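You operate a simulated robot arm through the tools that you are given. There is no shell and no other tool. Be economical: measure what you need, move in short steps, check, and stop when the job is done.

You run a simulated robot arm. Do the job below in one go: nothing can be reset, and whatever is moved stays where it is left.

JOB
Put things in order on the top of the narrow table. At the end: the yellow plaster roll stands on top of the blue block; the black bottle (marked "Oil") stands where the yellow plaster roll stood; the grey cap stands where the black bottle stood; the red dowel stands on top of the white offcut; whatever was shut is shut again. Leave all else as you found it, and nothing knocked over.

Only the result counts: the job must be done as asked and must still hold three seconds after the hand-in. Knocking over, shifting, dropping, spilling or breaking anything else fails it. Lids that push on must go on centred and level and be pressed home; caps that screw on are set level and turned clockwise until they are tight.

ROBOT AND FRAMES
A 7-joint arm with a two-finger parallel gripper, fixed in place. Base frame: the origin is at the foot of the arm, x ahead of it, y to its left, z up; the work surface is at about z = 0.86. Units: m, degrees, N and s.
With the tool pointing down near the work surface it reaches from about 0.3 to 0.7 m from the base axis. Its first joint turns from -66.0 to 66.0 degrees. Payload 1.57 kg.
Tool frame: the origin (TCP) lies between the finger pads and is the grasp point; the fingertips stand 0.03 m ahead of it; z points along the fingers, y is the line along which they close. Largest opening 0.11 m; finger width 0.024, thickness 0.012; the body of the gripper, 0.048 by 0.112 m, starts 0.078 m behind the TCP.
Orientation is that of the tool frame in the base frame, as [roll, pitch, yaw] about the fixed x, y, z axes, in that order (R = Rz(yaw) Ry(pitch) Rx(roll)). With the fingers straight down and closing along the base's y, the tool's x points along the base's -x, its y along +y and its z along -z.

CONTROLS
- The arm moves only by the tool jog_arm. Its argument "commands" is a list of rows, each a list of 7 numbers: the shift along the base's x, y, z in units of 100 mm (1.0 is 100 mm), then the turn, a rotation vector about the base's x, y, z in units of 60 degrees (1.0 is 60 degrees), then the finger opening in m, from 0 to 0.11. In form: [[tx, ty, tz, rx, ry, rz, fingers], ...]. A call has 1 to 10 rows; each row is the pose to reach, as a shift and turn from the pose commanded when the call began. A call with a number of a shift or a turn outside -1 to 1 is refused whole. A row lasts 0.2 s, in which the tool goes at most 0.05 m and 8.6 degrees; a call with a longer step from one row to the next is refused whole, and so is a gripper value outside its range. A pose out of reach is approached as far as the arm can. The call stops where the force on the tool passes 40 N (or 10 N more than at its start, if that is more) or the arm is blocked; 0.2 s more then pass. The fingers move at their own pace (about 0.108 m/s each) and stop on an object; they squeeze with about 37 N. The grip force told is the motor's: it shows also when the fingers shut on nothing. Time passes only in rows, and 0.2 s behind the last, so rows that repeat a pose let the fingers close. It gives the time, the measured TCP pose, the force on the tool (base axes), the opening and the grip force at its end, in the units of the frame above (readings bear some noise), and new pictures: "pictures" is both (left out), scene, wrist or none.
- Cameras (640 x 400 px; columns grow to the right, rows downward): "scene" is fixed at [0.1697, -0.4121, 1.3842]; the picture's right is [0.63, -0.77, 0.00], its down [-0.60, -0.49, -0.63] and it looks along [0.49, 0.40, -0.78] (base axes); focal length 264 px, centre (320, 200). "wrist" rides on the gripper at [0.07, 0.016, -0.141] in the tool frame; the picture's right is [-0.23, 0.97, 0.00], its down [-0.85, -0.20, -0.48] and it looks along [-0.47, -0.11, 0.88] (tool axes); focal length 222 px, centre (320, 200). There is no depth. A picture from a camera that has moved, and an enlarged one, comes with that camera's place and axes in the base frame and with its lens.
- enlarge(camera, box): a new picture of the part [left, top, right, bottom] of that camera's present view, enlarged. The clock stands still meanwhile.
- close_job(): hands the job in; it is judged then, once.

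Go step by step. Nothing tells you positions but the pictures and the camera data: compare them with the known pose of the tool, close in by small moves and look again before you grip or let go. The budget is 120 turns and 200 pictures, counting those below and the enlarged ones. Unless the task says otherwise, let go and move clear before handing in, and close with one line.

The tools are called after "Emit:" as a command line: name --pt "numbers of a row" for each row, then --argument value for the rest, lists and objects as JSON in quotes. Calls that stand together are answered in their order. jog_arm: Moves the arm, as the interface text tells. Its arguments: {"type":"object","properties":{"commands":{"type":"array"},"pictures":{"type":"string","enum":["both","scene","wrist","none"]}},"required":["commands"]} The other tools are called the same way: enlarge (camera, box) takes an enlarged picture of a part of a camera's view; close_job () hands the job in.

At the start:

```text
time_s: 0.0
ee_pos: [0.3557, -0.0525, 1.1291]
ee_rot: [-180.0, -0.1, -180.0]
ft_force: [-0.1, 0.3, 0.1]
gripper_width: 0.1099
grip_force: 0.0
```

scene: 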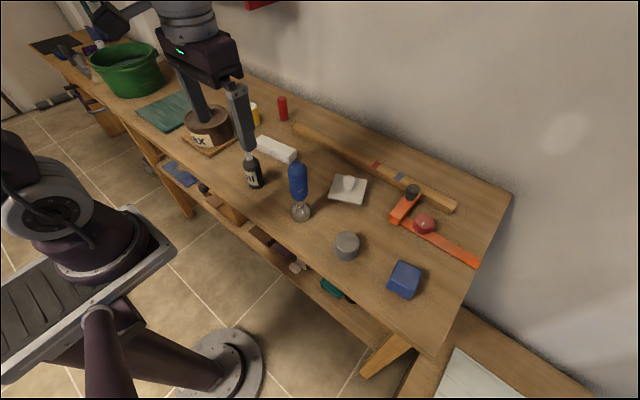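
wrist: 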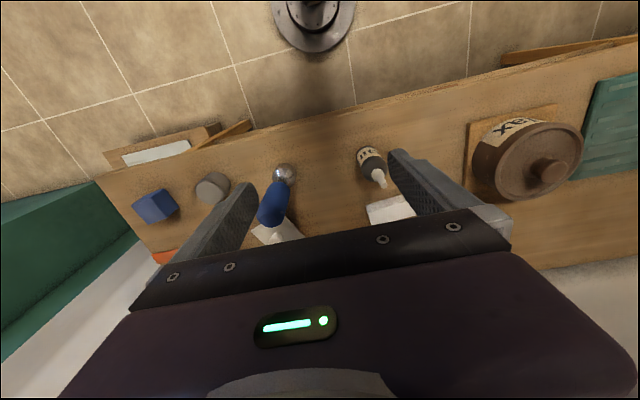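

I see a narrow table with a brown jar, a yellow roll, a red dowel, a white offcut, a black bottle, a grey cap and a blue block. I'll enlarge the views to identify and measure them.

Emit:
enlarge --camera "scene" --box '[180, 80, 340, 180]'

Emit:
enlarge --camera "scene" --box '[280, 160, 480, 310]'

Emit:
enlarge --camera "wrist" --box '[100, 100, 640, 280]'

```text
4.00 times, centred on (260, 130) of scene
camera zoom: at [0.1697, -0.4121, 1.3842], right [0.63, -0.77, 0.0], down [-0.6, -0.49, -0.63], along [0.49, 0.4, -0.78], focal length 1055 px, centre (560, 480)
```

zoom: 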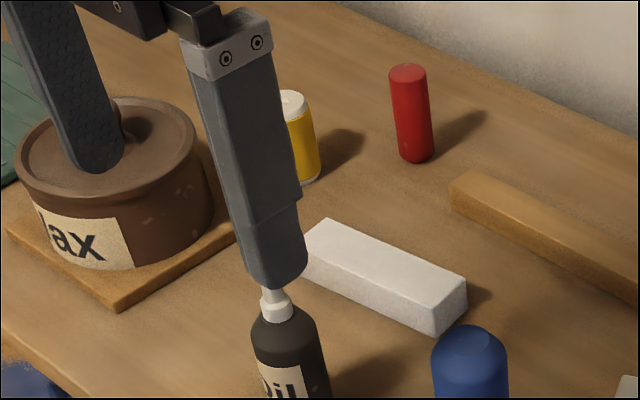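

```text
2.67 times, centred on (380, 235) of scene
camera zoom: at [0.1697, -0.4121, 1.3842], right [0.63, -0.77, 0.0], down [-0.6, -0.49, -0.63], along [0.49, 0.4, -0.78], focal length 703 px, centre (160, 107)
```

zoom: 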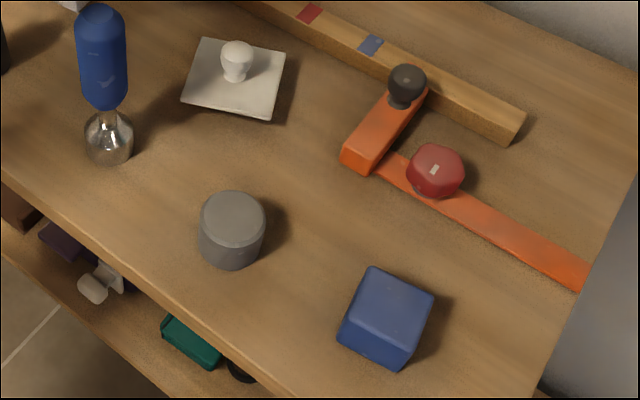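

```text
1.19 times, centred on (370, 190) of wrist
camera zoom: at [0.2862, -0.0374, 1.2702], right [0.23, 0.97, 0.0], down [0.85, -0.2, 0.48], along [0.47, -0.11, -0.88], focal length 263 px, centre (261, 212)
```

zoom: 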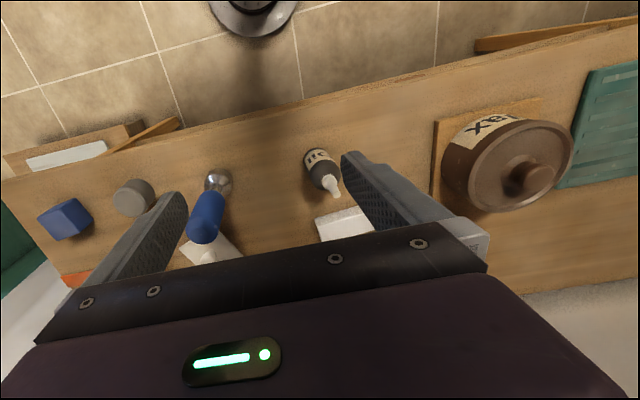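

Rough positions from the scene view: yellow roll (0.62, 0.235), dowel (0.70, 0.17), offcut (0.545, 0.055), bottle (0.434, 0.025), cap (0.42, -0.28), block (0.44, -0.41). The arm goes over towards the roll, staying high, for a closer look.

Emit:
jog_arm --pt "0.3 0.3 0 0 0 0 0.11" --pt "0.6 0.6 0 0 0 0 0.11" --pt "0.9 0.9 0 0 0 0 0.11" --pt "0.95 0.98 0 0 0 0 0.11" --pictures "none"

Emit:
jog_arm --pt "0.3 0.3 0 0 0 0 0.11" --pt "0.6 0.6 0 0 0 0 0.11" --pt "0.9 0.9 0 0 0 0 0.11" --pt "0.98 0.98 0 0 0 0 0.11" --pictures "both"

```text
time_s: 1.0
ee_pos: [0.4503, 0.0466, 1.13]
ee_rot: [180.0, 0.0, -180.0]
ft_force: [0.6, 0.9, 0.1]
gripper_width: 0.1103
grip_force: 0.1
```

```text
time_s: 2.0
ee_pos: [0.5477, 0.1446, 1.1298]
ee_rot: [-180.0, 0.0, 179.9]
ft_force: [-0.2, 0.5, -0.3]
gripper_width: 0.1102
grip_force: 0.0
camera wrist: at [0.4791, 0.1596, 1.2715], right [0.23, 0.97, 0.0], down [0.86, -0.2, 0.48], along [0.47, -0.11, -0.88], focal length 222 px, centre (320, 200)
```

scene: 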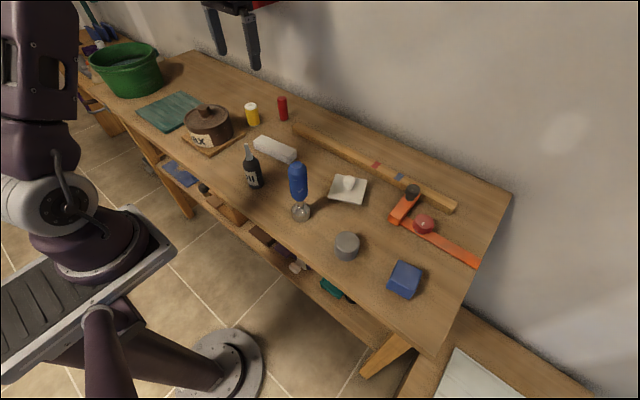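
wrist: 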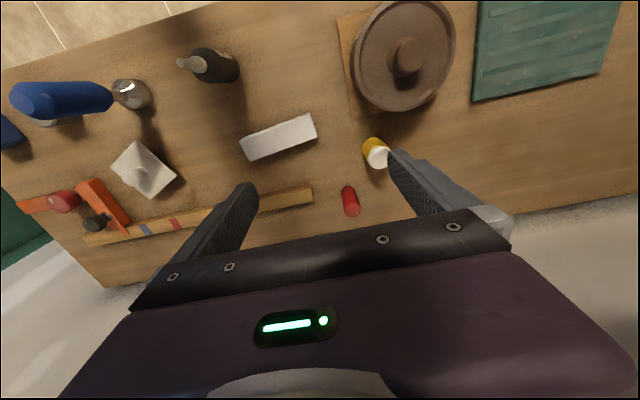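

Clear view now; I'll enlarge both cameras to measure everything.

Emit:
enlarge --camera "wrist" --box '[220, 90, 420, 230]'

Emit:
enlarge --camera "scene" --box '[190, 85, 320, 200]'

```text
2.86 times, centred on (320, 160) of wrist
camera zoom: at [0.4791, 0.1596, 1.2715], right [0.23, 0.97, 0.0], down [0.86, -0.2, 0.48], along [0.47, -0.11, -0.88], focal length 635 px, centre (320, 314)
```

zoom: 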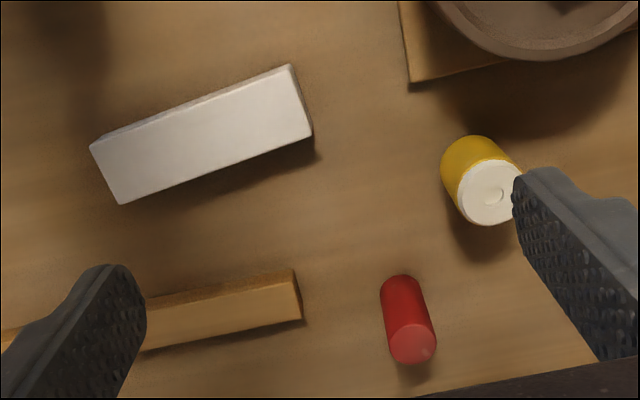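

```text
3.48 times, centred on (255, 142) of scene
camera zoom: at [0.1697, -0.4121, 1.3842], right [0.63, -0.77, 0.0], down [-0.6, -0.49, -0.63], along [0.49, 0.4, -0.78], focal length 917 px, centre (546, 400)
```

zoom: 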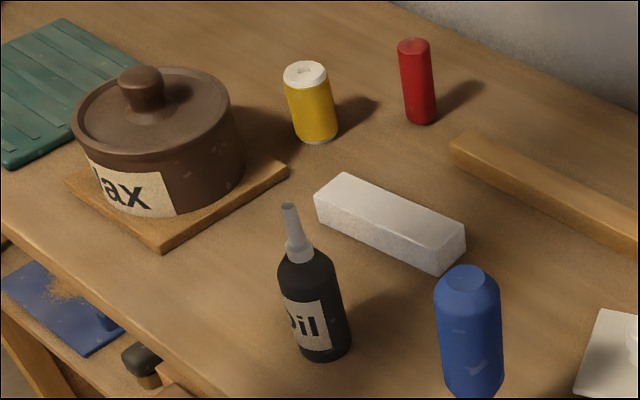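

The roll measures about (0.614, 0.230), 60 mm tall and 43 mm across. I'll move above it with less opening and check.

Emit:
jog_arm --pt "0.2 0.3 -0.2 0 0 0 0.08" --pt "0.45 0.6 -0.4 0 0 0 0.08" --pt "0.66 0.85 -0.7 0 0 0 0.08" --pt "0.66 0.85 -0.95 0 0 0 0.08" --pt "0.66 0.85 -1.0 0 0 0 0.08" --pictures "both"

```text
time_s: 3.2
ee_pos: [0.6149, 0.2291, 1.0298]
ee_rot: [180.0, 0.0, 179.9]
ft_force: [-0.2, -0.9, 0.1]
gripper_width: 0.0801
grip_force: 0.1
camera wrist: at [0.5458, 0.2437, 1.1703], right [0.23, 0.97, 0.0], down [0.85, -0.2, 0.48], along [0.47, -0.11, -0.88], focal length 222 px, centre (320, 200)
```

scene: 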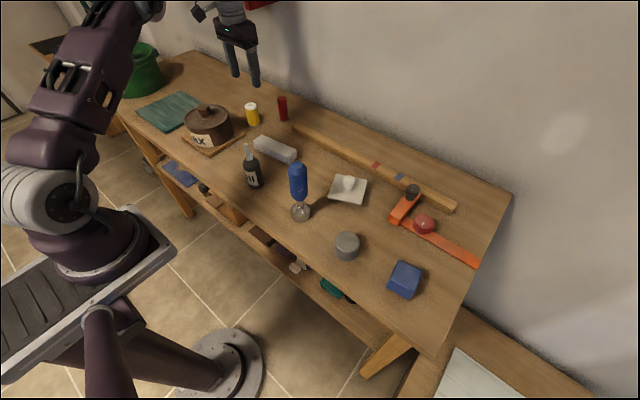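
wrist: 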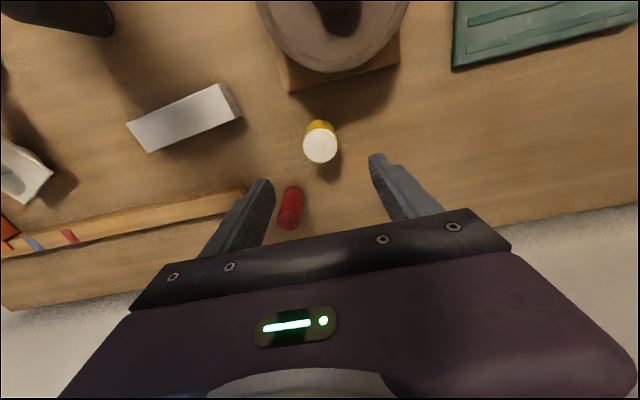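

The roll is centred to within a few mm (about 0.612, 0.2285). Going down and checking.

Emit:
jog_arm --pt "-0.03 -0.01 -0.3 0 0 0 0.08" --pt "-0.03 -0.01 -0.6 0 0 0 0.08" --pt "-0.03 -0.01 -0.8 0 0 0 0.08" --pictures "wrist"

```text
time_s: 4.0
ee_pos: [0.6112, 0.2289, 0.9496]
ee_rot: [-180.0, 0.1, 179.9]
ft_force: [0.4, 0.5, 0.0]
gripper_width: 0.0796
grip_force: 0.1
camera wrist: at [0.5428, 0.2443, 1.0906], right [0.23, 0.97, 0.0], down [0.85, -0.2, 0.48], along [0.47, -0.11, -0.88], focal length 222 px, centre (320, 200)
```

wrist: 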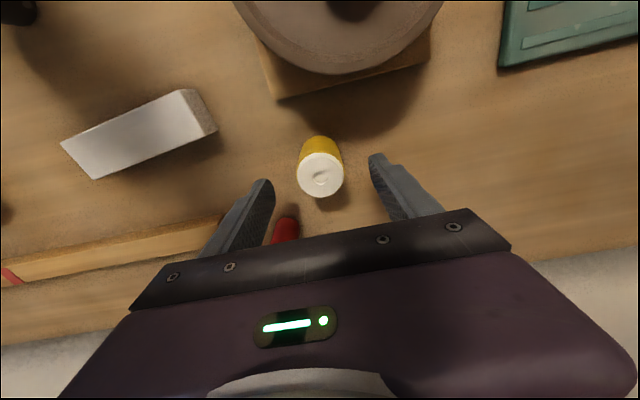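

Aligned. Down to the grip height, then close.

Emit:
jog_arm --pt "-0.01 0 -0.25 0 0 0 0.08" --pt "-0.01 0 -0.46 0 0 0 0.08" --pt "-0.01 0 -0.46 0 0 0 0.02" --pt "-0.01 0 -0.46 0 0 0 0.02" --pt "-0.01 0 -0.46 0 0 0 0.02" --pictures "wrist"

```text
time_s: 5.2
ee_pos: [0.61, 0.2279, 0.9045]
ee_rot: [-180.0, 0.0, 179.9]
ft_force: [0.3, 0.6, 0.1]
gripper_width: 0.0394
grip_force: 36.4
camera wrist: at [0.5416, 0.243, 1.0449], right [0.23, 0.97, 0.0], down [0.85, -0.2, 0.48], along [0.47, -0.11, -0.88], focal length 222 px, centre (320, 200)
```

wrist: 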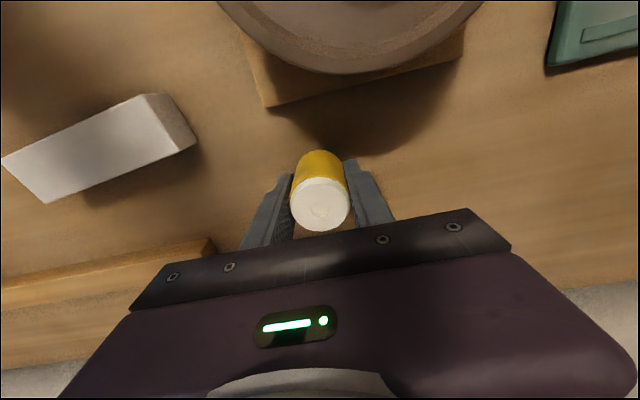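

Roll gripped (39 mm wide) at (0.611, 0.2285); that spot is the bottle's target. I'll lift it and carry it high across to the blue block.

Emit:
jog_arm --pt "0 0 0.1 0 0 0 0.02" --pt "0 0 0.4 0 0 0 0.02" --pt "0 0 0.7 0 0 0 0.02" --pt "0 0 1.0 0 0 0 0.02" --pictures "none"

Emit:
jog_arm --pt "0 -0.1 0.3 0 0 0 0.02" --pt "0 -0.3 0.6 0 0 0 0.02" --pt "0 -0.6 0.9 0 0 0 0.02" --pt "0 -1.0 1.0 0 0 0 0.02" --pictures "none"

Emit:
jog_arm --pt "0 -0.35 0.1 0 0 0 0.02" --pt "0 -0.7 0.2 0 0 0 0.02" --pt "0 -1.0 0.2 0 0 0 0.02" --pictures "none"

Emit:
jog_arm --pt "0 -0.35 0 0 0 0 0.02" --pt "0 -0.7 0 0 0 0 0.02" --pt "0 -1.0 0 0 0 0 0.02" --pictures "none"

Emit:
jog_arm --pt "0 -0.35 0 0 0 0 0.02" --pt "0 -0.7 0 0 0 0 0.02" --pt "0 -1.0 0 0 0 0 0.02" --pictures "both"

```text
time_s: 6.2
ee_pos: [0.6101, 0.2285, 1.0011]
ee_rot: [180.0, 0.0, 180.0]
ft_force: [0.9, 0.3, -1.4]
gripper_width: 0.0391
grip_force: 37.1
```

```text
time_s: 7.2
ee_pos: [0.6087, 0.1293, 1.1022]
ee_rot: [179.9, 0.0, 180.0]
ft_force: [0.4, -0.2, -1.0]
gripper_width: 0.0391
grip_force: 36.8
```

```text
time_s: 8.0
ee_pos: [0.6108, 0.0249, 1.1259]
ee_rot: [180.0, 0.0, -179.9]
ft_force: [-0.1, 0.7, -0.3]
gripper_width: 0.0391
grip_force: 37.2
```

```text
time_s: 8.8
ee_pos: [0.6103, -0.0728, 1.1242]
ee_rot: [-179.9, 0.0, 180.0]
ft_force: [0.1, 0.5, -2.0]
gripper_width: 0.0392
grip_force: 36.8
```

```text
time_s: 9.6
ee_pos: [0.6114, -0.1745, 1.123]
ee_rot: [180.0, 0.0, -180.0]
ft_force: [-0.3, 0.0, -0.7]
gripper_width: 0.0391
grip_force: 36.9
camera wrist: at [0.5427, -0.1587, 1.2644], right [0.23, 0.97, 0.0], down [0.86, -0.2, 0.48], along [0.47, -0.11, -0.88], focal length 222 px, centre (320, 200)
```

scene: 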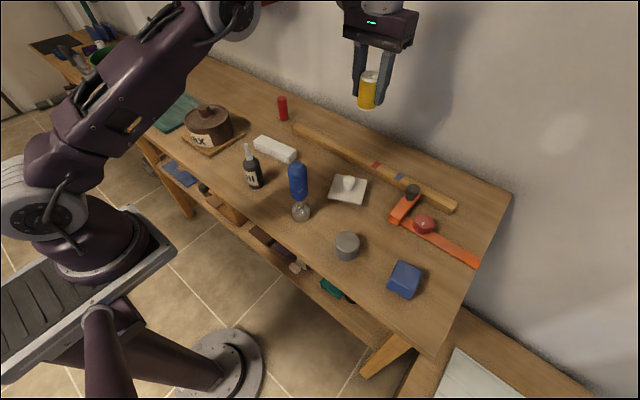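
wrist: 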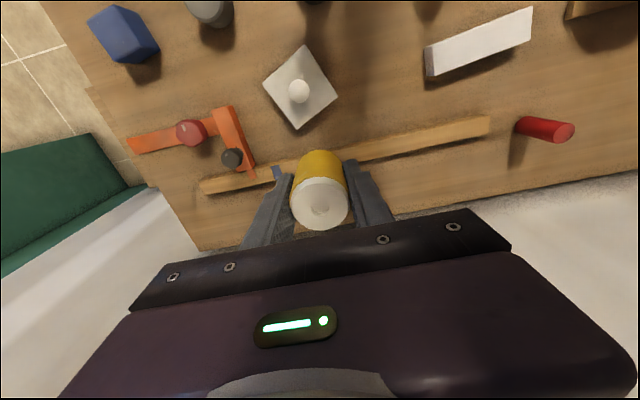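

Continuing to above the blue block.

Emit:
jog_arm --pt "-0.2 -0.35 0 0 0 0 0.02" --pt "-0.4 -0.7 0 0 0 0 0.02" --pt "-0.7 -1.0 0 0 0 0 0.02" --pictures "none"

Emit:
jog_arm --pt "-0.3 -0.35 0 0 0 0 0.02" --pt "-0.6 -0.7 0 0 0 0 0.02" --pt "-0.9 -1.0 0 0 0 0 0.02" --pictures "wrist"

```text
time_s: 10.4
ee_pos: [0.5411, -0.2729, 1.1228]
ee_rot: [-180.0, 0.0, 180.0]
ft_force: [-0.6, -0.7, -1.5]
gripper_width: 0.0389
grip_force: 37.1
```

```text
time_s: 11.2
ee_pos: [0.4506, -0.375, 1.1234]
ee_rot: [-180.0, 0.0, 180.0]
ft_force: [-0.5, -0.2, -1.8]
gripper_width: 0.0391
grip_force: 37.1
camera wrist: at [0.3809, -0.3591, 1.2631], right [0.23, 0.97, 0.0], down [0.85, -0.2, 0.48], along [0.47, -0.11, -0.88], focal length 222 px, centre (320, 200)
```

wrist: 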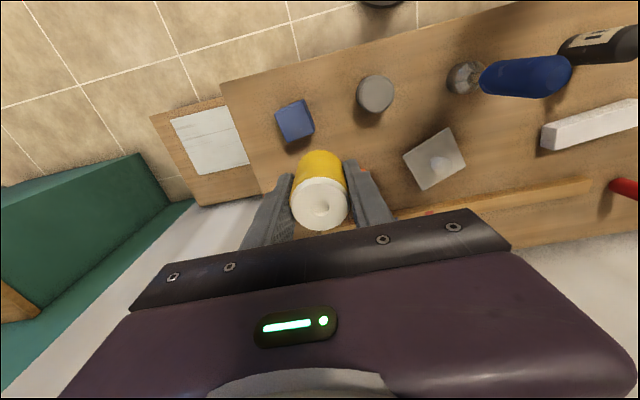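

Emit:
enlarge --camera "wrist" --box '[250, 70, 410, 170]'

Emit:
enlarge --camera "scene" --box '[330, 220, 450, 310]'

```text
4.00 times, centred on (330, 120) of wrist
camera zoom: at [0.3809, -0.3591, 1.2631], right [0.23, 0.97, 0.0], down [0.85, -0.2, 0.48], along [0.47, -0.11, -0.88], focal length 888 px, centre (280, 520)
```

zoom: 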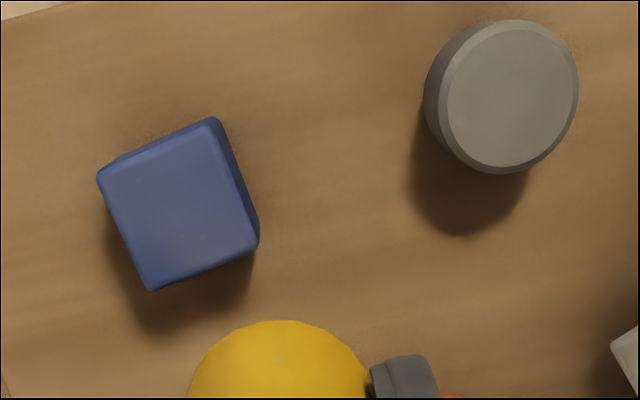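

```text
4.44 times, centred on (390, 265) of scene
camera zoom: at [0.1697, -0.4121, 1.3842], right [0.63, -0.77, 0.0], down [-0.6, -0.49, -0.63], along [0.49, 0.4, -0.78], focal length 1172 px, centre (9, -89)
```

zoom: 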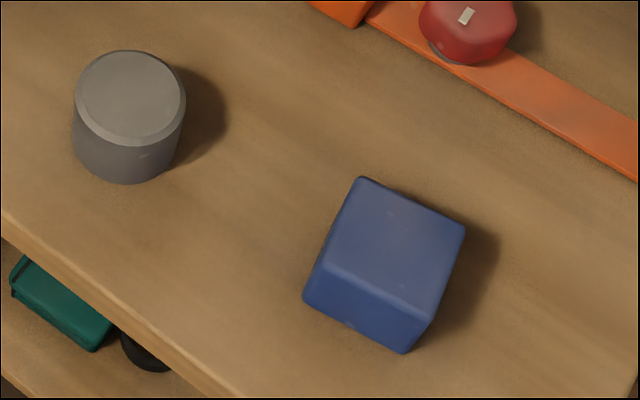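

Both cameras put the block's top centre at about (0.433, -0.412). I'll move above it and lower partway to check.

Emit:
jog_arm --pt "-0.1 -0.2 -0.1 0 0 0 0.02" --pt "-0.185 -0.37 -0.3 0 0 0 0.02" --pt "-0.185 -0.37 -0.7 0 0 0 0.02" --pt "-0.185 -0.37 -1.0 0 0 0 0.02" --pictures "both"

Emit:
enlarge --camera "scene" --box '[340, 200, 480, 310]'

Emit:
enlarge --camera "wrist" --box '[220, 80, 420, 240]'

```text
time_s: 12.2
ee_pos: [0.4313, -0.4108, 1.0225]
ee_rot: [-180.0, 0.1, 179.9]
ft_force: [-0.8, 0.2, -1.5]
gripper_width: 0.039
grip_force: 37.0
camera wrist: at [0.3622, -0.3951, 1.1632], right [0.23, 0.97, 0.0], down [0.85, -0.2, 0.48], along [0.47, -0.11, -0.88], focal length 222 px, centre (320, 200)
```

scene: 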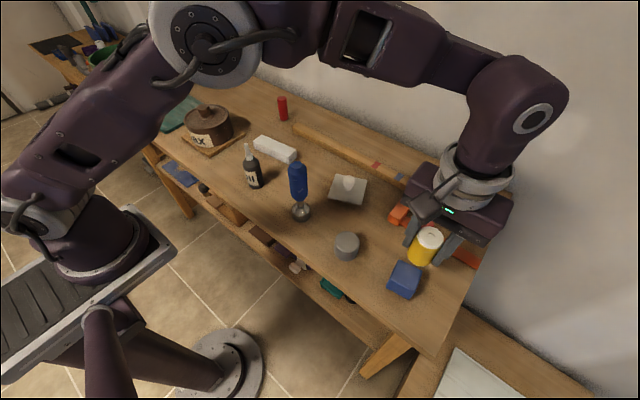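
wrist: 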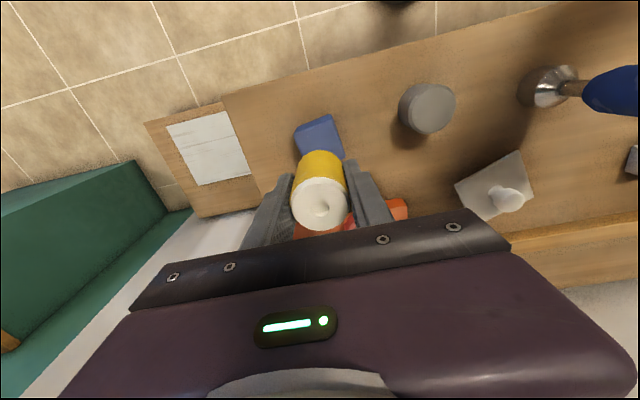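

```text
3.64 times, centred on (410, 255) of scene
camera zoom: at [0.1697, -0.4122, 1.3842], right [0.63, -0.77, 0.0], down [-0.6, -0.49, -0.63], along [0.49, 0.4, -0.78], focal length 959 px, centre (-7, 0)
```

zoom: 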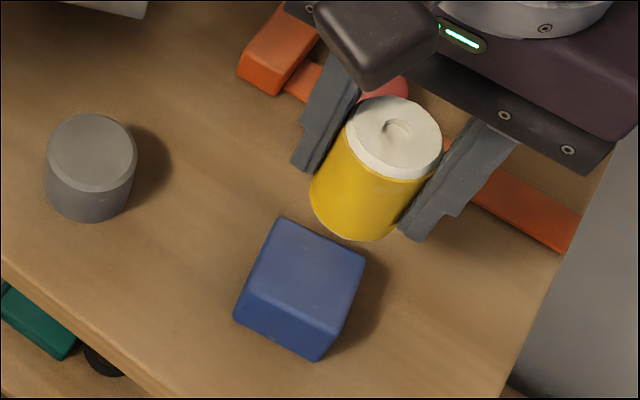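

```text
2.50 times, centred on (320, 160) of wrist
camera zoom: at [0.3622, -0.3951, 1.1632], right [0.23, 0.97, 0.0], down [0.85, -0.2, 0.48], along [0.47, -0.11, -0.88], focal length 555 px, centre (320, 300)
```

zoom: 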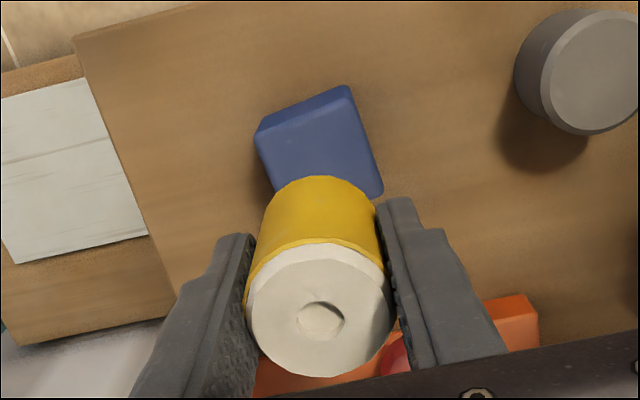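

Estimates agree within 2–3 mm. Lowering until just above the block.

Emit:
jog_arm --pt "0 -0.01 -0.3 0 0 0 0.02" --pt "0 -0.01 -0.62 0 0 0 0.02" --pictures "none"

Emit:
enlarge --camera "scene" --box '[340, 200, 480, 310]'

Emit:
enlarge --camera "wrist" --box '[220, 80, 420, 240]'

```text
time_s: 12.8
ee_pos: [0.4312, -0.4118, 0.9609]
ee_rot: [-180.0, 0.0, 179.9]
ft_force: [0.9, 0.6, -1.4]
gripper_width: 0.0388
grip_force: 37.4
```

```text
3.64 times, centred on (410, 255) of scene
camera zoom: at [0.1697, -0.4121, 1.3842], right [0.63, -0.77, 0.0], down [-0.6, -0.49, -0.63], along [0.49, 0.4, -0.78], focal length 959 px, centre (-7, 0)
```

zoom: 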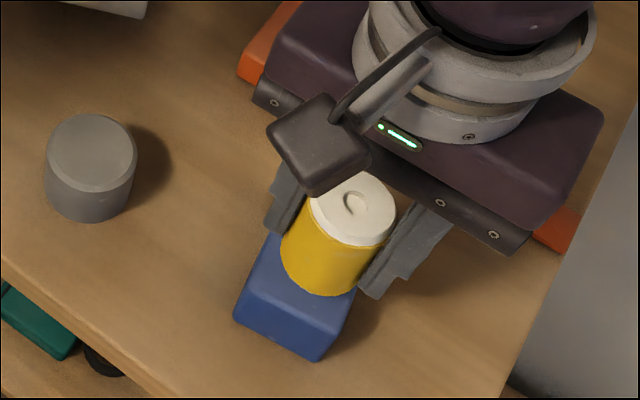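

```text
2.50 times, centred on (320, 160) of wrist
camera zoom: at [0.3628, -0.3961, 1.1014], right [0.23, 0.97, 0.0], down [0.85, -0.2, 0.48], along [0.47, -0.11, -0.88], focal length 555 px, centre (320, 300)
```

zoom: 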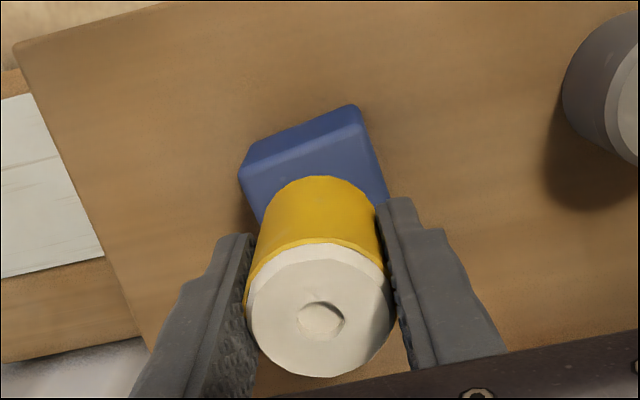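

Looks centred. Small steps down until contact.

Emit:
jog_arm --pt "0 0 -0.04 0 0 0 0.02" --pt "0 0 -0.08 0 0 0 0.02" --pt "0 0 -0.12 0 0 0 0.02" --pictures "none"

Emit:
enlarge --camera "wrist" --box '[240, 100, 400, 220]'

Emit:
enlarge --camera "scene" --box '[360, 220, 460, 300]'

```text
time_s: 13.6
ee_pos: [0.4314, -0.4115, 0.9506]
ee_rot: [-179.8, 0.0, 179.9]
ft_force: [-2.0, 2.9, 11.8]
gripper_width: 0.0388
grip_force: 37.4
```

```text
3.33 times, centred on (320, 160) of wrist
camera zoom: at [0.3626, -0.3954, 1.0912], right [0.23, 0.97, 0.0], down [0.85, -0.2, 0.48], along [0.47, -0.11, -0.88], focal length 740 px, centre (320, 333)
```

zoom: 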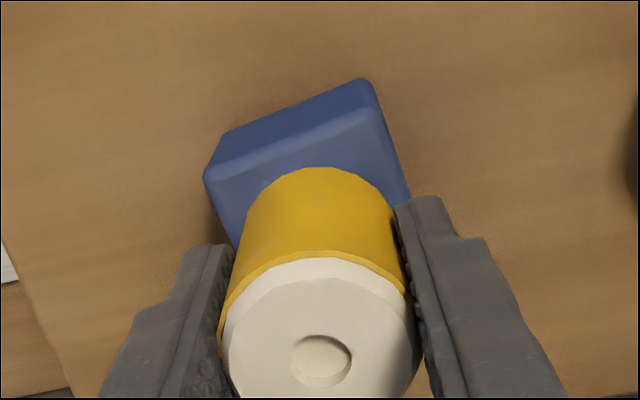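

```text
5.00 times, centred on (410, 260) of scene
camera zoom: at [0.1695, -0.4119, 1.3843], right [0.63, -0.77, 0.0], down [-0.6, -0.49, -0.63], along [0.49, 0.4, -0.78], focal length 1318 px, centre (-130, -100)
```

zoom: 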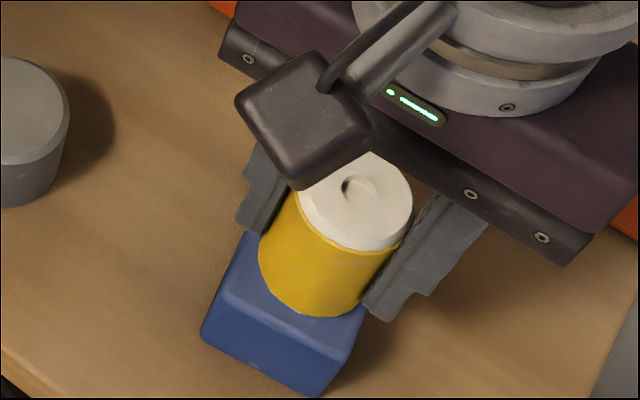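

Contact at a TCP height of 0.9505, which puts the block top at 0.906. With that height, the roll sits about 4 mm too far in +x. I'll raise it slightly, shift and set it down again.

Emit:
jog_arm --pt "0 0 0.05 0 0 0 0.02" --pt "-0.04 0.02 0.05 0 0 0 0.02" --pt "-0.04 0.02 0.05 0 0 0 0.02" --pt "-0.04 0.02 0.02 0 0 0 0.02" --pictures "none"

Emit:
enlarge --camera "wrist" --box '[240, 100, 400, 220]'

Emit:
enlarge --camera "scene" --box '[360, 220, 460, 300]'

```text
time_s: 14.6
ee_pos: [0.4279, -0.4093, 0.9506]
ee_rot: [-180.0, 0.0, 179.9]
ft_force: [-0.1, 0.2, -0.9]
gripper_width: 0.0386
grip_force: 36.7
```

```text
3.33 times, centred on (320, 160) of wrist
camera zoom: at [0.3584, -0.3931, 1.0922], right [0.23, 0.97, 0.0], down [0.85, -0.2, 0.48], along [0.47, -0.11, -0.88], focal length 740 px, centre (320, 333)
```

zoom: 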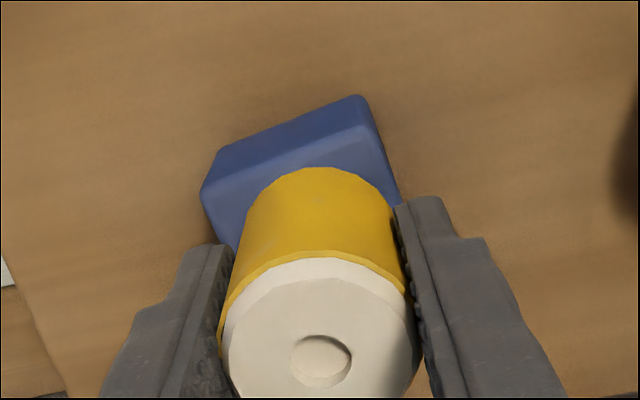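

```text
5.00 times, centred on (410, 260) of scene
camera zoom: at [0.1697, -0.4121, 1.3842], right [0.63, -0.77, 0.0], down [-0.6, -0.49, -0.63], along [0.49, 0.4, -0.78], focal length 1318 px, centre (-130, -100)
```

zoom: 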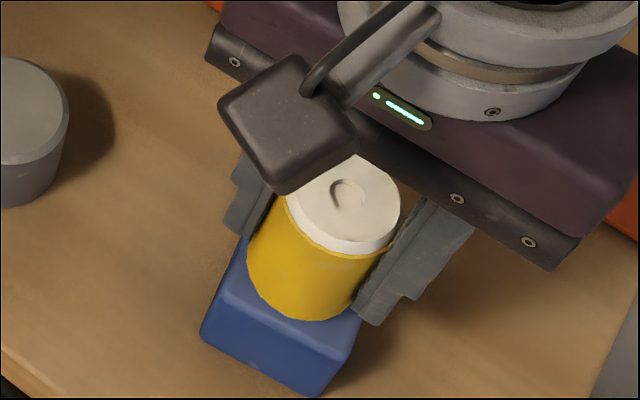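

Centred now. I'll set it down gently and release.

Emit:
jog_arm --pt "0 0 -0.01 0 0 0 0.02" --pt "0 0 -0.02 0 0 0 0.02" --pt "0 0 -0.02 0 0 0 0.02" --pictures "none"

```text
time_s: 15.4
ee_pos: [0.4273, -0.4086, 0.9499]
ee_rot: [-180.0, 0.1, 179.9]
ft_force: [-2.3, 4.1, 20.6]
gripper_width: 0.0386
grip_force: 36.8
```

Emit:
jog_arm --pt "0 0 0.01 0 0 0 0.02" --pt "0 0 0.01 0 0 0 0.05" --pt "0 0 0.01 0 0 0 0.065" --pt "0 0 0.3 0 0 0 0.065" --pt "0 0 0.7 0 0 0 0.065" --pt "0 0 1.0 0 0 0 0.065" --pictures "both"

Emit:
enlarge --camera "wrist" --box '[220, 80, 420, 240]'

```text
time_s: 16.8
ee_pos: [0.4277, -0.4086, 1.0486]
ee_rot: [-179.9, 0.0, 180.0]
ft_force: [0.4, 0.3, 0.4]
gripper_width: 0.0648
grip_force: 0.1
camera wrist: at [0.3578, -0.3926, 1.1906], right [0.23, 0.97, 0.0], down [0.85, -0.2, 0.48], along [0.47, -0.11, -0.88], focal length 222 px, centre (320, 200)
```

scene: 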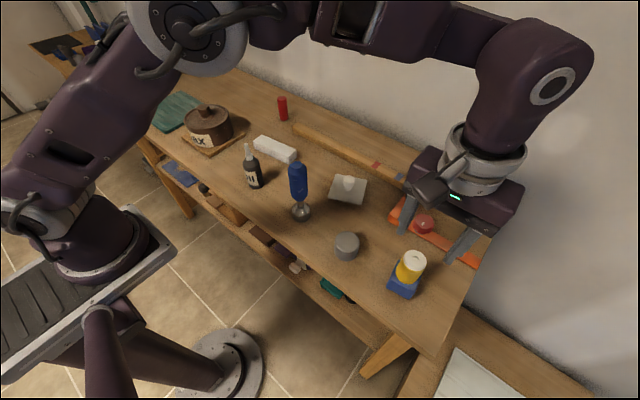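
wrist: 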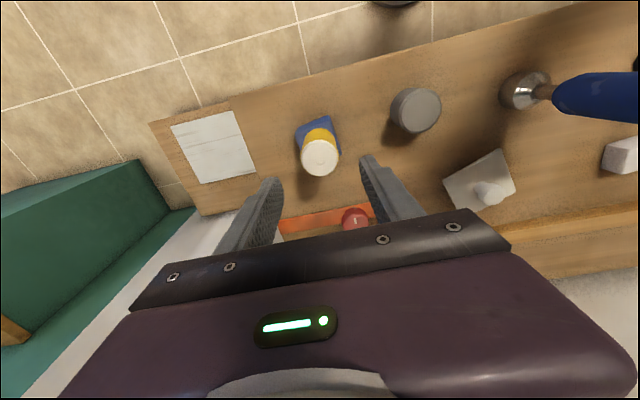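

```text
2.50 times, centred on (320, 160) of wrist
camera zoom: at [0.3578, -0.3926, 1.1906], right [0.23, 0.97, 0.0], down [0.85, -0.2, 0.48], along [0.47, -0.11, -0.88], focal length 555 px, centre (320, 300)
```

zoom: 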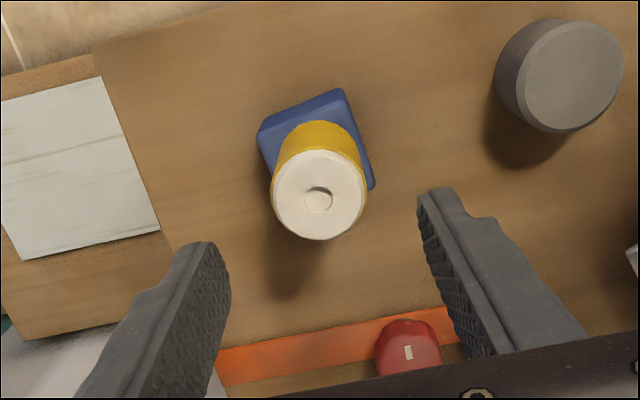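

The roll stands on the block. Now up and across to the oil bottle.

Emit:
jog_arm --pt "0 0 0.4 0 0 0 0.09" --pt "0 0 0.8 0 0 0 0.09" --pt "0 0.3 1.0 0 0 0 0.09" --pt "0 0.7 1.0 0 0 0 0.09" --pt "0 1.0 1.0 0 0 0 0.09" --pictures "none"

Emit:
jog_arm --pt "0 0.4 0 0 0 0 0.09" --pt "0 0.8 0 0 0 0 0.09" --pt "0 1.0 0 0 0 0 0.09" --pictures "wrist"

Emit:
jog_arm --pt "0 0.4 0 0 0 0 0.09" --pt "0 0.8 0 0 0 0 0.09" --pt "0 1.0 0 0 0 0 0.09" --pictures "none"

Emit:
jog_arm --pt "0 0.4 0 0 0 0 0.09" --pt "0 0.8 0 0 0 0 0.09" --pt "0 1.0 0 0 0 0 0.09" --pictures "wrist"

```text
time_s: 18.0
ee_pos: [0.4281, -0.31, 1.1497]
ee_rot: [179.9, -0.1, 179.9]
ft_force: [0.3, 0.2, 0.3]
gripper_width: 0.0898
grip_force: 0.1
```

```text
time_s: 18.8
ee_pos: [0.4283, -0.2082, 1.1486]
ee_rot: [180.0, 0.1, 179.9]
ft_force: [1.1, 0.7, -0.3]
gripper_width: 0.0901
grip_force: 0.1
camera wrist: at [0.3589, -0.1927, 1.2898], right [0.23, 0.97, 0.0], down [0.85, -0.2, 0.48], along [0.47, -0.11, -0.88], focal length 222 px, centre (320, 200)
```

wrist: 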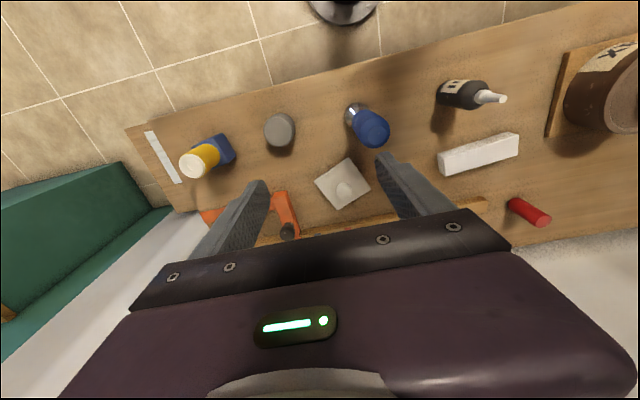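

```text
time_s: 19.6
ee_pos: [0.4278, -0.1073, 1.1508]
ee_rot: [180.0, 0.0, 179.8]
ft_force: [-0.3, -1.0, 0.2]
gripper_width: 0.0898
grip_force: 0.0
```

```text
time_s: 20.4
ee_pos: [0.4275, -0.0084, 1.1478]
ee_rot: [180.0, 0.0, -179.9]
ft_force: [-0.6, -0.3, -0.1]
gripper_width: 0.0898
grip_force: 0.1
camera wrist: at [0.359, 0.0078, 1.289], right [0.23, 0.97, 0.0], down [0.85, -0.2, 0.48], along [0.47, -0.11, -0.88], focal length 222 px, centre (320, 200)
```

wrist: 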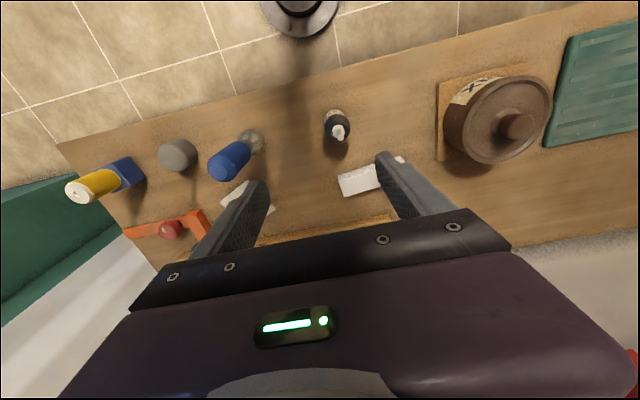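

Emit:
enlarge --camera "wrist" --box '[280, 80, 400, 170]'

Emit:
enlarge --camera "scene" --box '[210, 120, 310, 200]'

```text
4.44 times, centred on (340, 125) of wrist
camera zoom: at [0.359, 0.0078, 1.289], right [0.23, 0.97, 0.0], down [0.85, -0.2, 0.48], along [0.47, -0.11, -0.88], focal length 987 px, centre (231, 533)
```

zoom: 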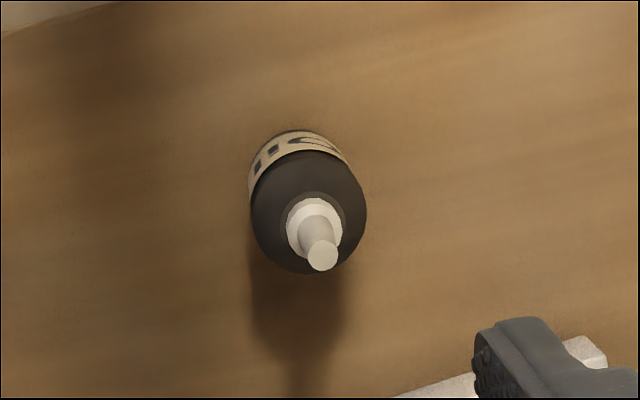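

```text
5.00 times, centred on (260, 160) of scene
camera zoom: at [0.1697, -0.4121, 1.3842], right [0.63, -0.77, 0.0], down [-0.6, -0.49, -0.63], along [0.49, 0.4, -0.78], focal length 1318 px, centre (620, 400)
```

zoom: 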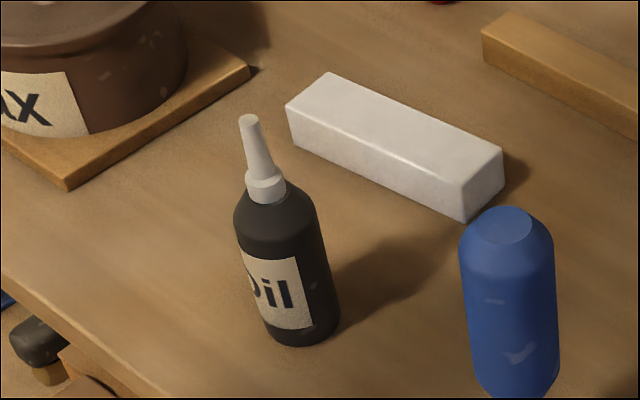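

Bottle is at about (0.431, 0.0185), tip near z 0.998 (so I grip at about z 0.928 to keep the palm clear of the nozzle). Centring above it now.

Emit:
jog_arm --pt "0.035 0.27 -0.2 0 0 0 0.09" --pt "0.035 0.27 -0.6 0 0 0 0.09" --pt "0.035 0.27 -1.0 0 0 0 0.09" --pictures "both"

Emit:
enlarge --camera "wrist" --box '[220, 80, 420, 240]'

```text
time_s: 21.2
ee_pos: [0.4329, 0.0196, 1.0478]
ee_rot: [180.0, 0.0, 179.9]
ft_force: [-0.5, -0.1, 0.0]
gripper_width: 0.09
grip_force: 0.1
camera wrist: at [0.3638, 0.0357, 1.1891], right [0.23, 0.97, 0.0], down [0.85, -0.2, 0.48], along [0.47, -0.11, -0.88], focal length 222 px, centre (320, 200)
```

scene: 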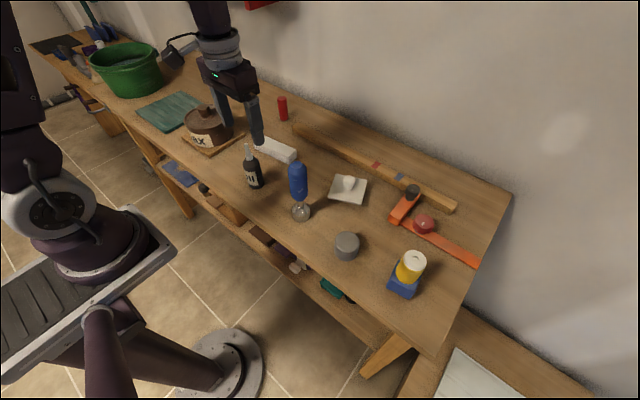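
wrist: 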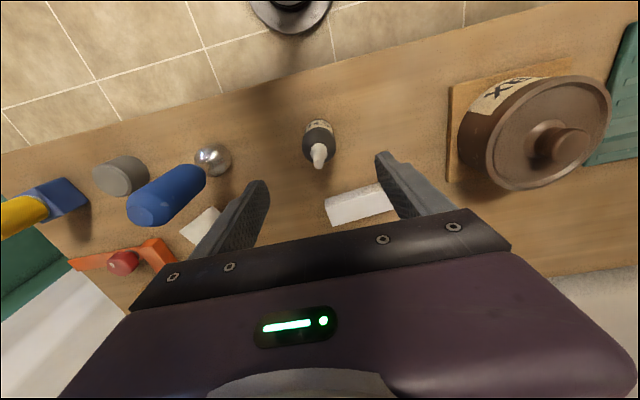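

```text
2.50 times, centred on (320, 160) of wrist
camera zoom: at [0.3638, 0.0357, 1.1891], right [0.23, 0.97, 0.0], down [0.85, -0.2, 0.48], along [0.47, -0.11, -0.88], focal length 555 px, centre (320, 300)
```

zoom: 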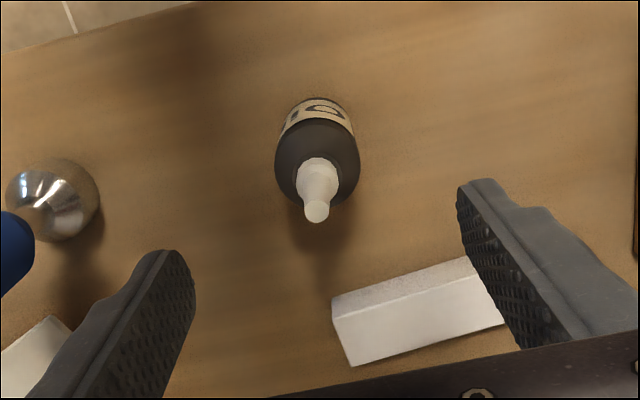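

Emit:
jog_arm --pt "-0.02 -0.01 -0.3 0 0 0 0.075" --pt "-0.02 -0.01 -0.6 0 0 0 0.075" --pt "-0.02 -0.01 -0.9 0 0 0 0.075" --pictures "none"

Emit:
jog_arm --pt "0 0 -0.28 0 0 0 0.075" --pt "0 0 -0.28 0 0 0 0.075" --pictures "wrist"

Emit:
enlarge --camera "scene" --box '[200, 100, 320, 200]'

```text
time_s: 22.0
ee_pos: [0.4304, 0.018, 0.9588]
ee_rot: [-180.0, 0.0, 179.9]
ft_force: [-0.4, -0.1, -0.3]
gripper_width: 0.0753
grip_force: 0.1
```

```text
time_s: 22.6
ee_pos: [0.4309, 0.0165, 0.9317]
ee_rot: [180.0, 0.0, 180.0]
ft_force: [-1.4, -0.1, 0.6]
gripper_width: 0.0746
grip_force: 0.1
camera wrist: at [0.3613, 0.0329, 1.0736], right [0.23, 0.97, 0.0], down [0.85, -0.2, 0.48], along [0.47, -0.11, -0.88], focal length 222 px, centre (320, 200)
```

wrist: 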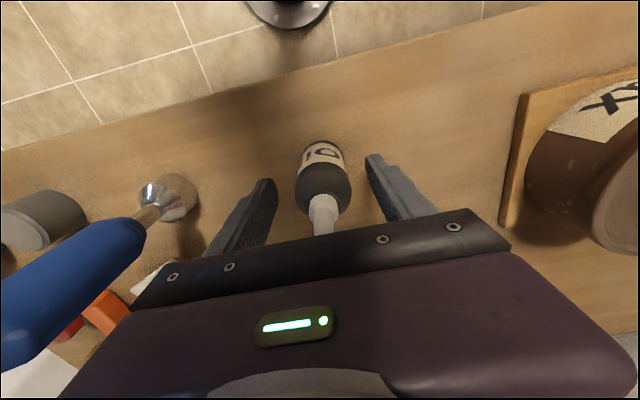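

```text
4.00 times, centred on (260, 150) of scene
camera zoom: at [0.1697, -0.4121, 1.3842], right [0.63, -0.77, 0.0], down [-0.6, -0.49, -0.63], along [0.49, 0.4, -0.78], focal length 1055 px, centre (560, 400)
```

zoom: 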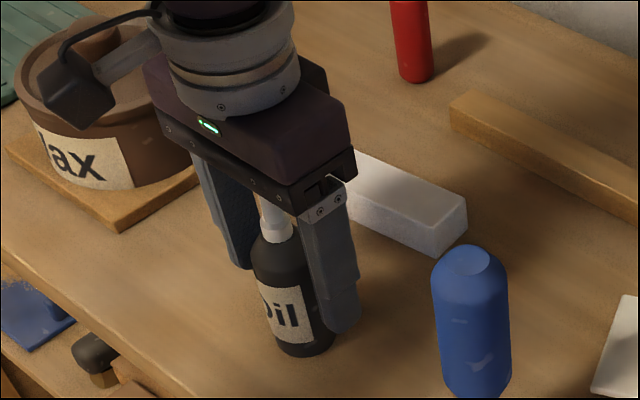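

Well centred and clear of the palm; closing.

Emit:
jog_arm --pt "0 0 -0.02 0 0 0 0.05" --pt "0 0 -0.02 0 0 0 0.03" --pt "0 0 -0.02 0 0 0 0.03" --pt "0 0 -0.02 0 0 0 0.03" --pictures "wrist"

```text
time_s: 23.6
ee_pos: [0.4303, 0.0169, 0.9299]
ee_rot: [180.0, 0.0, -180.0]
ft_force: [0.7, 0.7, 1.3]
gripper_width: 0.0383
grip_force: 37.5
camera wrist: at [0.3612, 0.0327, 1.0712], right [0.23, 0.97, 0.0], down [0.85, -0.2, 0.48], along [0.47, -0.11, -0.88], focal length 222 px, centre (320, 200)
```

wrist: 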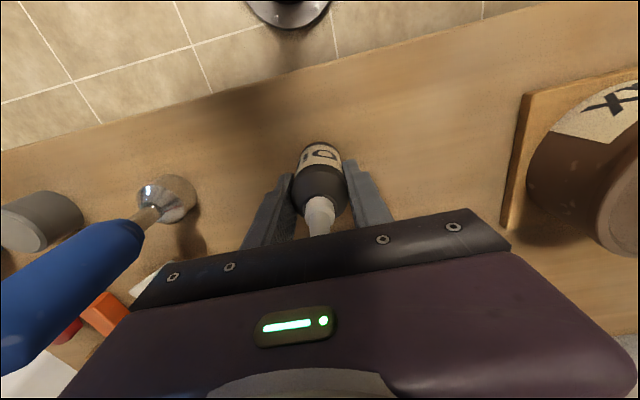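

Bottle gripped. I'll lift it, move out in x over the offcut, then in y to the roll's old place.

Emit:
jog_arm --pt "0 0 0.2 0 0 0 0.03" --pt "0 0 0.6 0 0 0 0.03" --pt "0 0 1.0 0 0 0 0.03" --pt "0.4 0 1.0 0 0 0 0.03" --pt "0.8 0 1.0 0 0 0 0.03" --pt "1.0 0 1.0 0 0 0 0.03" --pictures "none"

Emit:
jog_arm --pt "0.4 0 0.1 0 0 0 0.03" --pt "0.8 0.1 0.1 0 0 0 0.03" --pt "0.8 0.5 0.1 0 0 0 0.03" --pt "0.8 1.0 0.1 0 0 0 0.03" --pictures "none"

Emit:
jog_arm --pt "0 0.4 0 0 0 0 0.03" --pt "0 0.8 0 0 0 0 0.03" --pt "0 1.0 0 0 0 0 0.03" --pt "0 1.0 0 0 0 0 0.03" --pictures "both"

```text
time_s: 25.0
ee_pos: [0.5303, 0.0151, 1.029]
ee_rot: [180.0, 0.0, 179.9]
ft_force: [-0.4, 0.0, -1.9]
gripper_width: 0.038
grip_force: 36.7
```

```text
time_s: 26.0
ee_pos: [0.6081, 0.1171, 1.0382]
ee_rot: [180.0, 0.0, 179.9]
ft_force: [0.5, 1.0, -2.2]
gripper_width: 0.0382
grip_force: 36.9
```

```text
time_s: 27.0
ee_pos: [0.6094, 0.2159, 1.0407]
ee_rot: [-180.0, 0.1, 179.9]
ft_force: [-1.1, -0.7, -1.1]
gripper_width: 0.0383
grip_force: 37.5
camera wrist: at [0.54, 0.2311, 1.1816], right [0.23, 0.97, 0.0], down [0.85, -0.2, 0.48], along [0.47, -0.11, -0.88], focal length 222 px, centre (320, 200)
```

scene: 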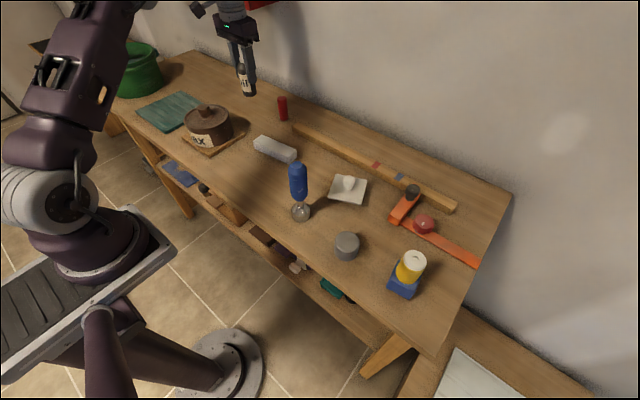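
wrist: 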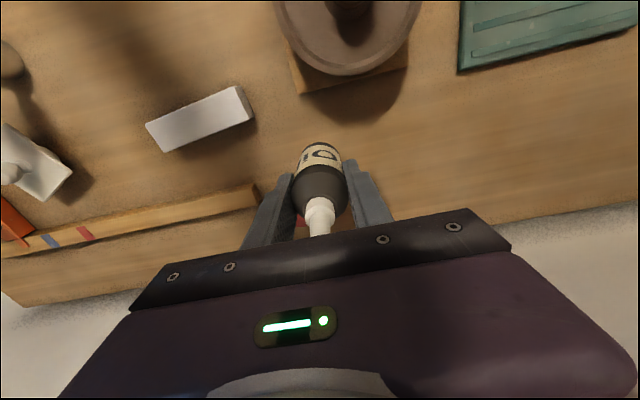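

Emit:
jog_arm --pt "0.01 0.125 0 0 0 0 0.03" --pt "0.01 0.125 -0.4 0 0 0 0.03" --pt "0.01 0.125 -0.8 0 0 0 0.03" --pt "0.01 0.125 -1.0 0 0 0 0.03" --pictures "both"

```text
time_s: 28.0
ee_pos: [0.6104, 0.2296, 0.9353]
ee_rot: [-180.0, 0.0, -179.9]
ft_force: [0.3, 0.0, -1.2]
gripper_width: 0.0386
grip_force: 37.3
camera wrist: at [0.5407, 0.2441, 1.078], right [0.23, 0.97, 0.0], down [0.85, -0.2, 0.48], along [0.47, -0.11, -0.88], focal length 222 px, centre (320, 200)
```

scene: 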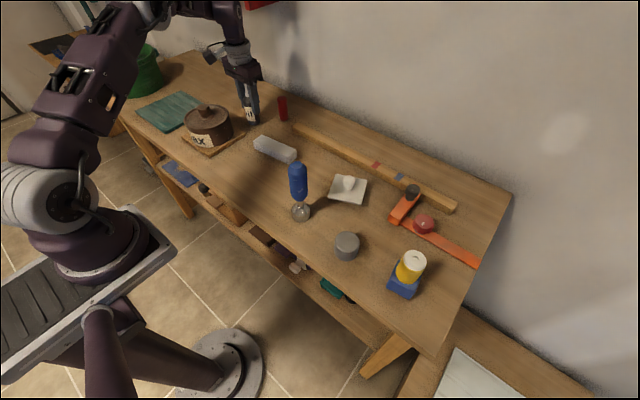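
wrist: 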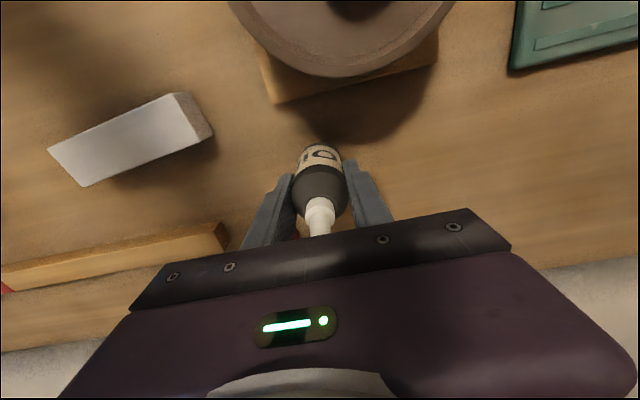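

Emit:
jog_arm --pt "0 0 -0.03 0 0 0 0.03" --pt "0 0 -0.05 0 0 0 0.03" --pt "0 0 -0.07 0 0 0 0.03" --pictures "none"

```text
time_s: 28.8
ee_pos: [0.6102, 0.2291, 0.9317]
ee_rot: [-180.0, -0.1, -180.0]
ft_force: [1.2, -0.8, -1.2]
gripper_width: 0.0381
grip_force: 37.4
```

Emit:
jog_arm --pt "0 0 -0.01 0 0 0 0.03" --pt "0 0 -0.02 0 0 0 0.03" --pt "0 0 -0.02 0 0 0 0.03" --pictures "none"

```text
time_s: 29.6
ee_pos: [0.6104, 0.23, 0.929]
ee_rot: [180.0, 0.0, 179.9]
ft_force: [-0.4, -1.2, 2.8]
gripper_width: 0.0382
grip_force: 36.7
```

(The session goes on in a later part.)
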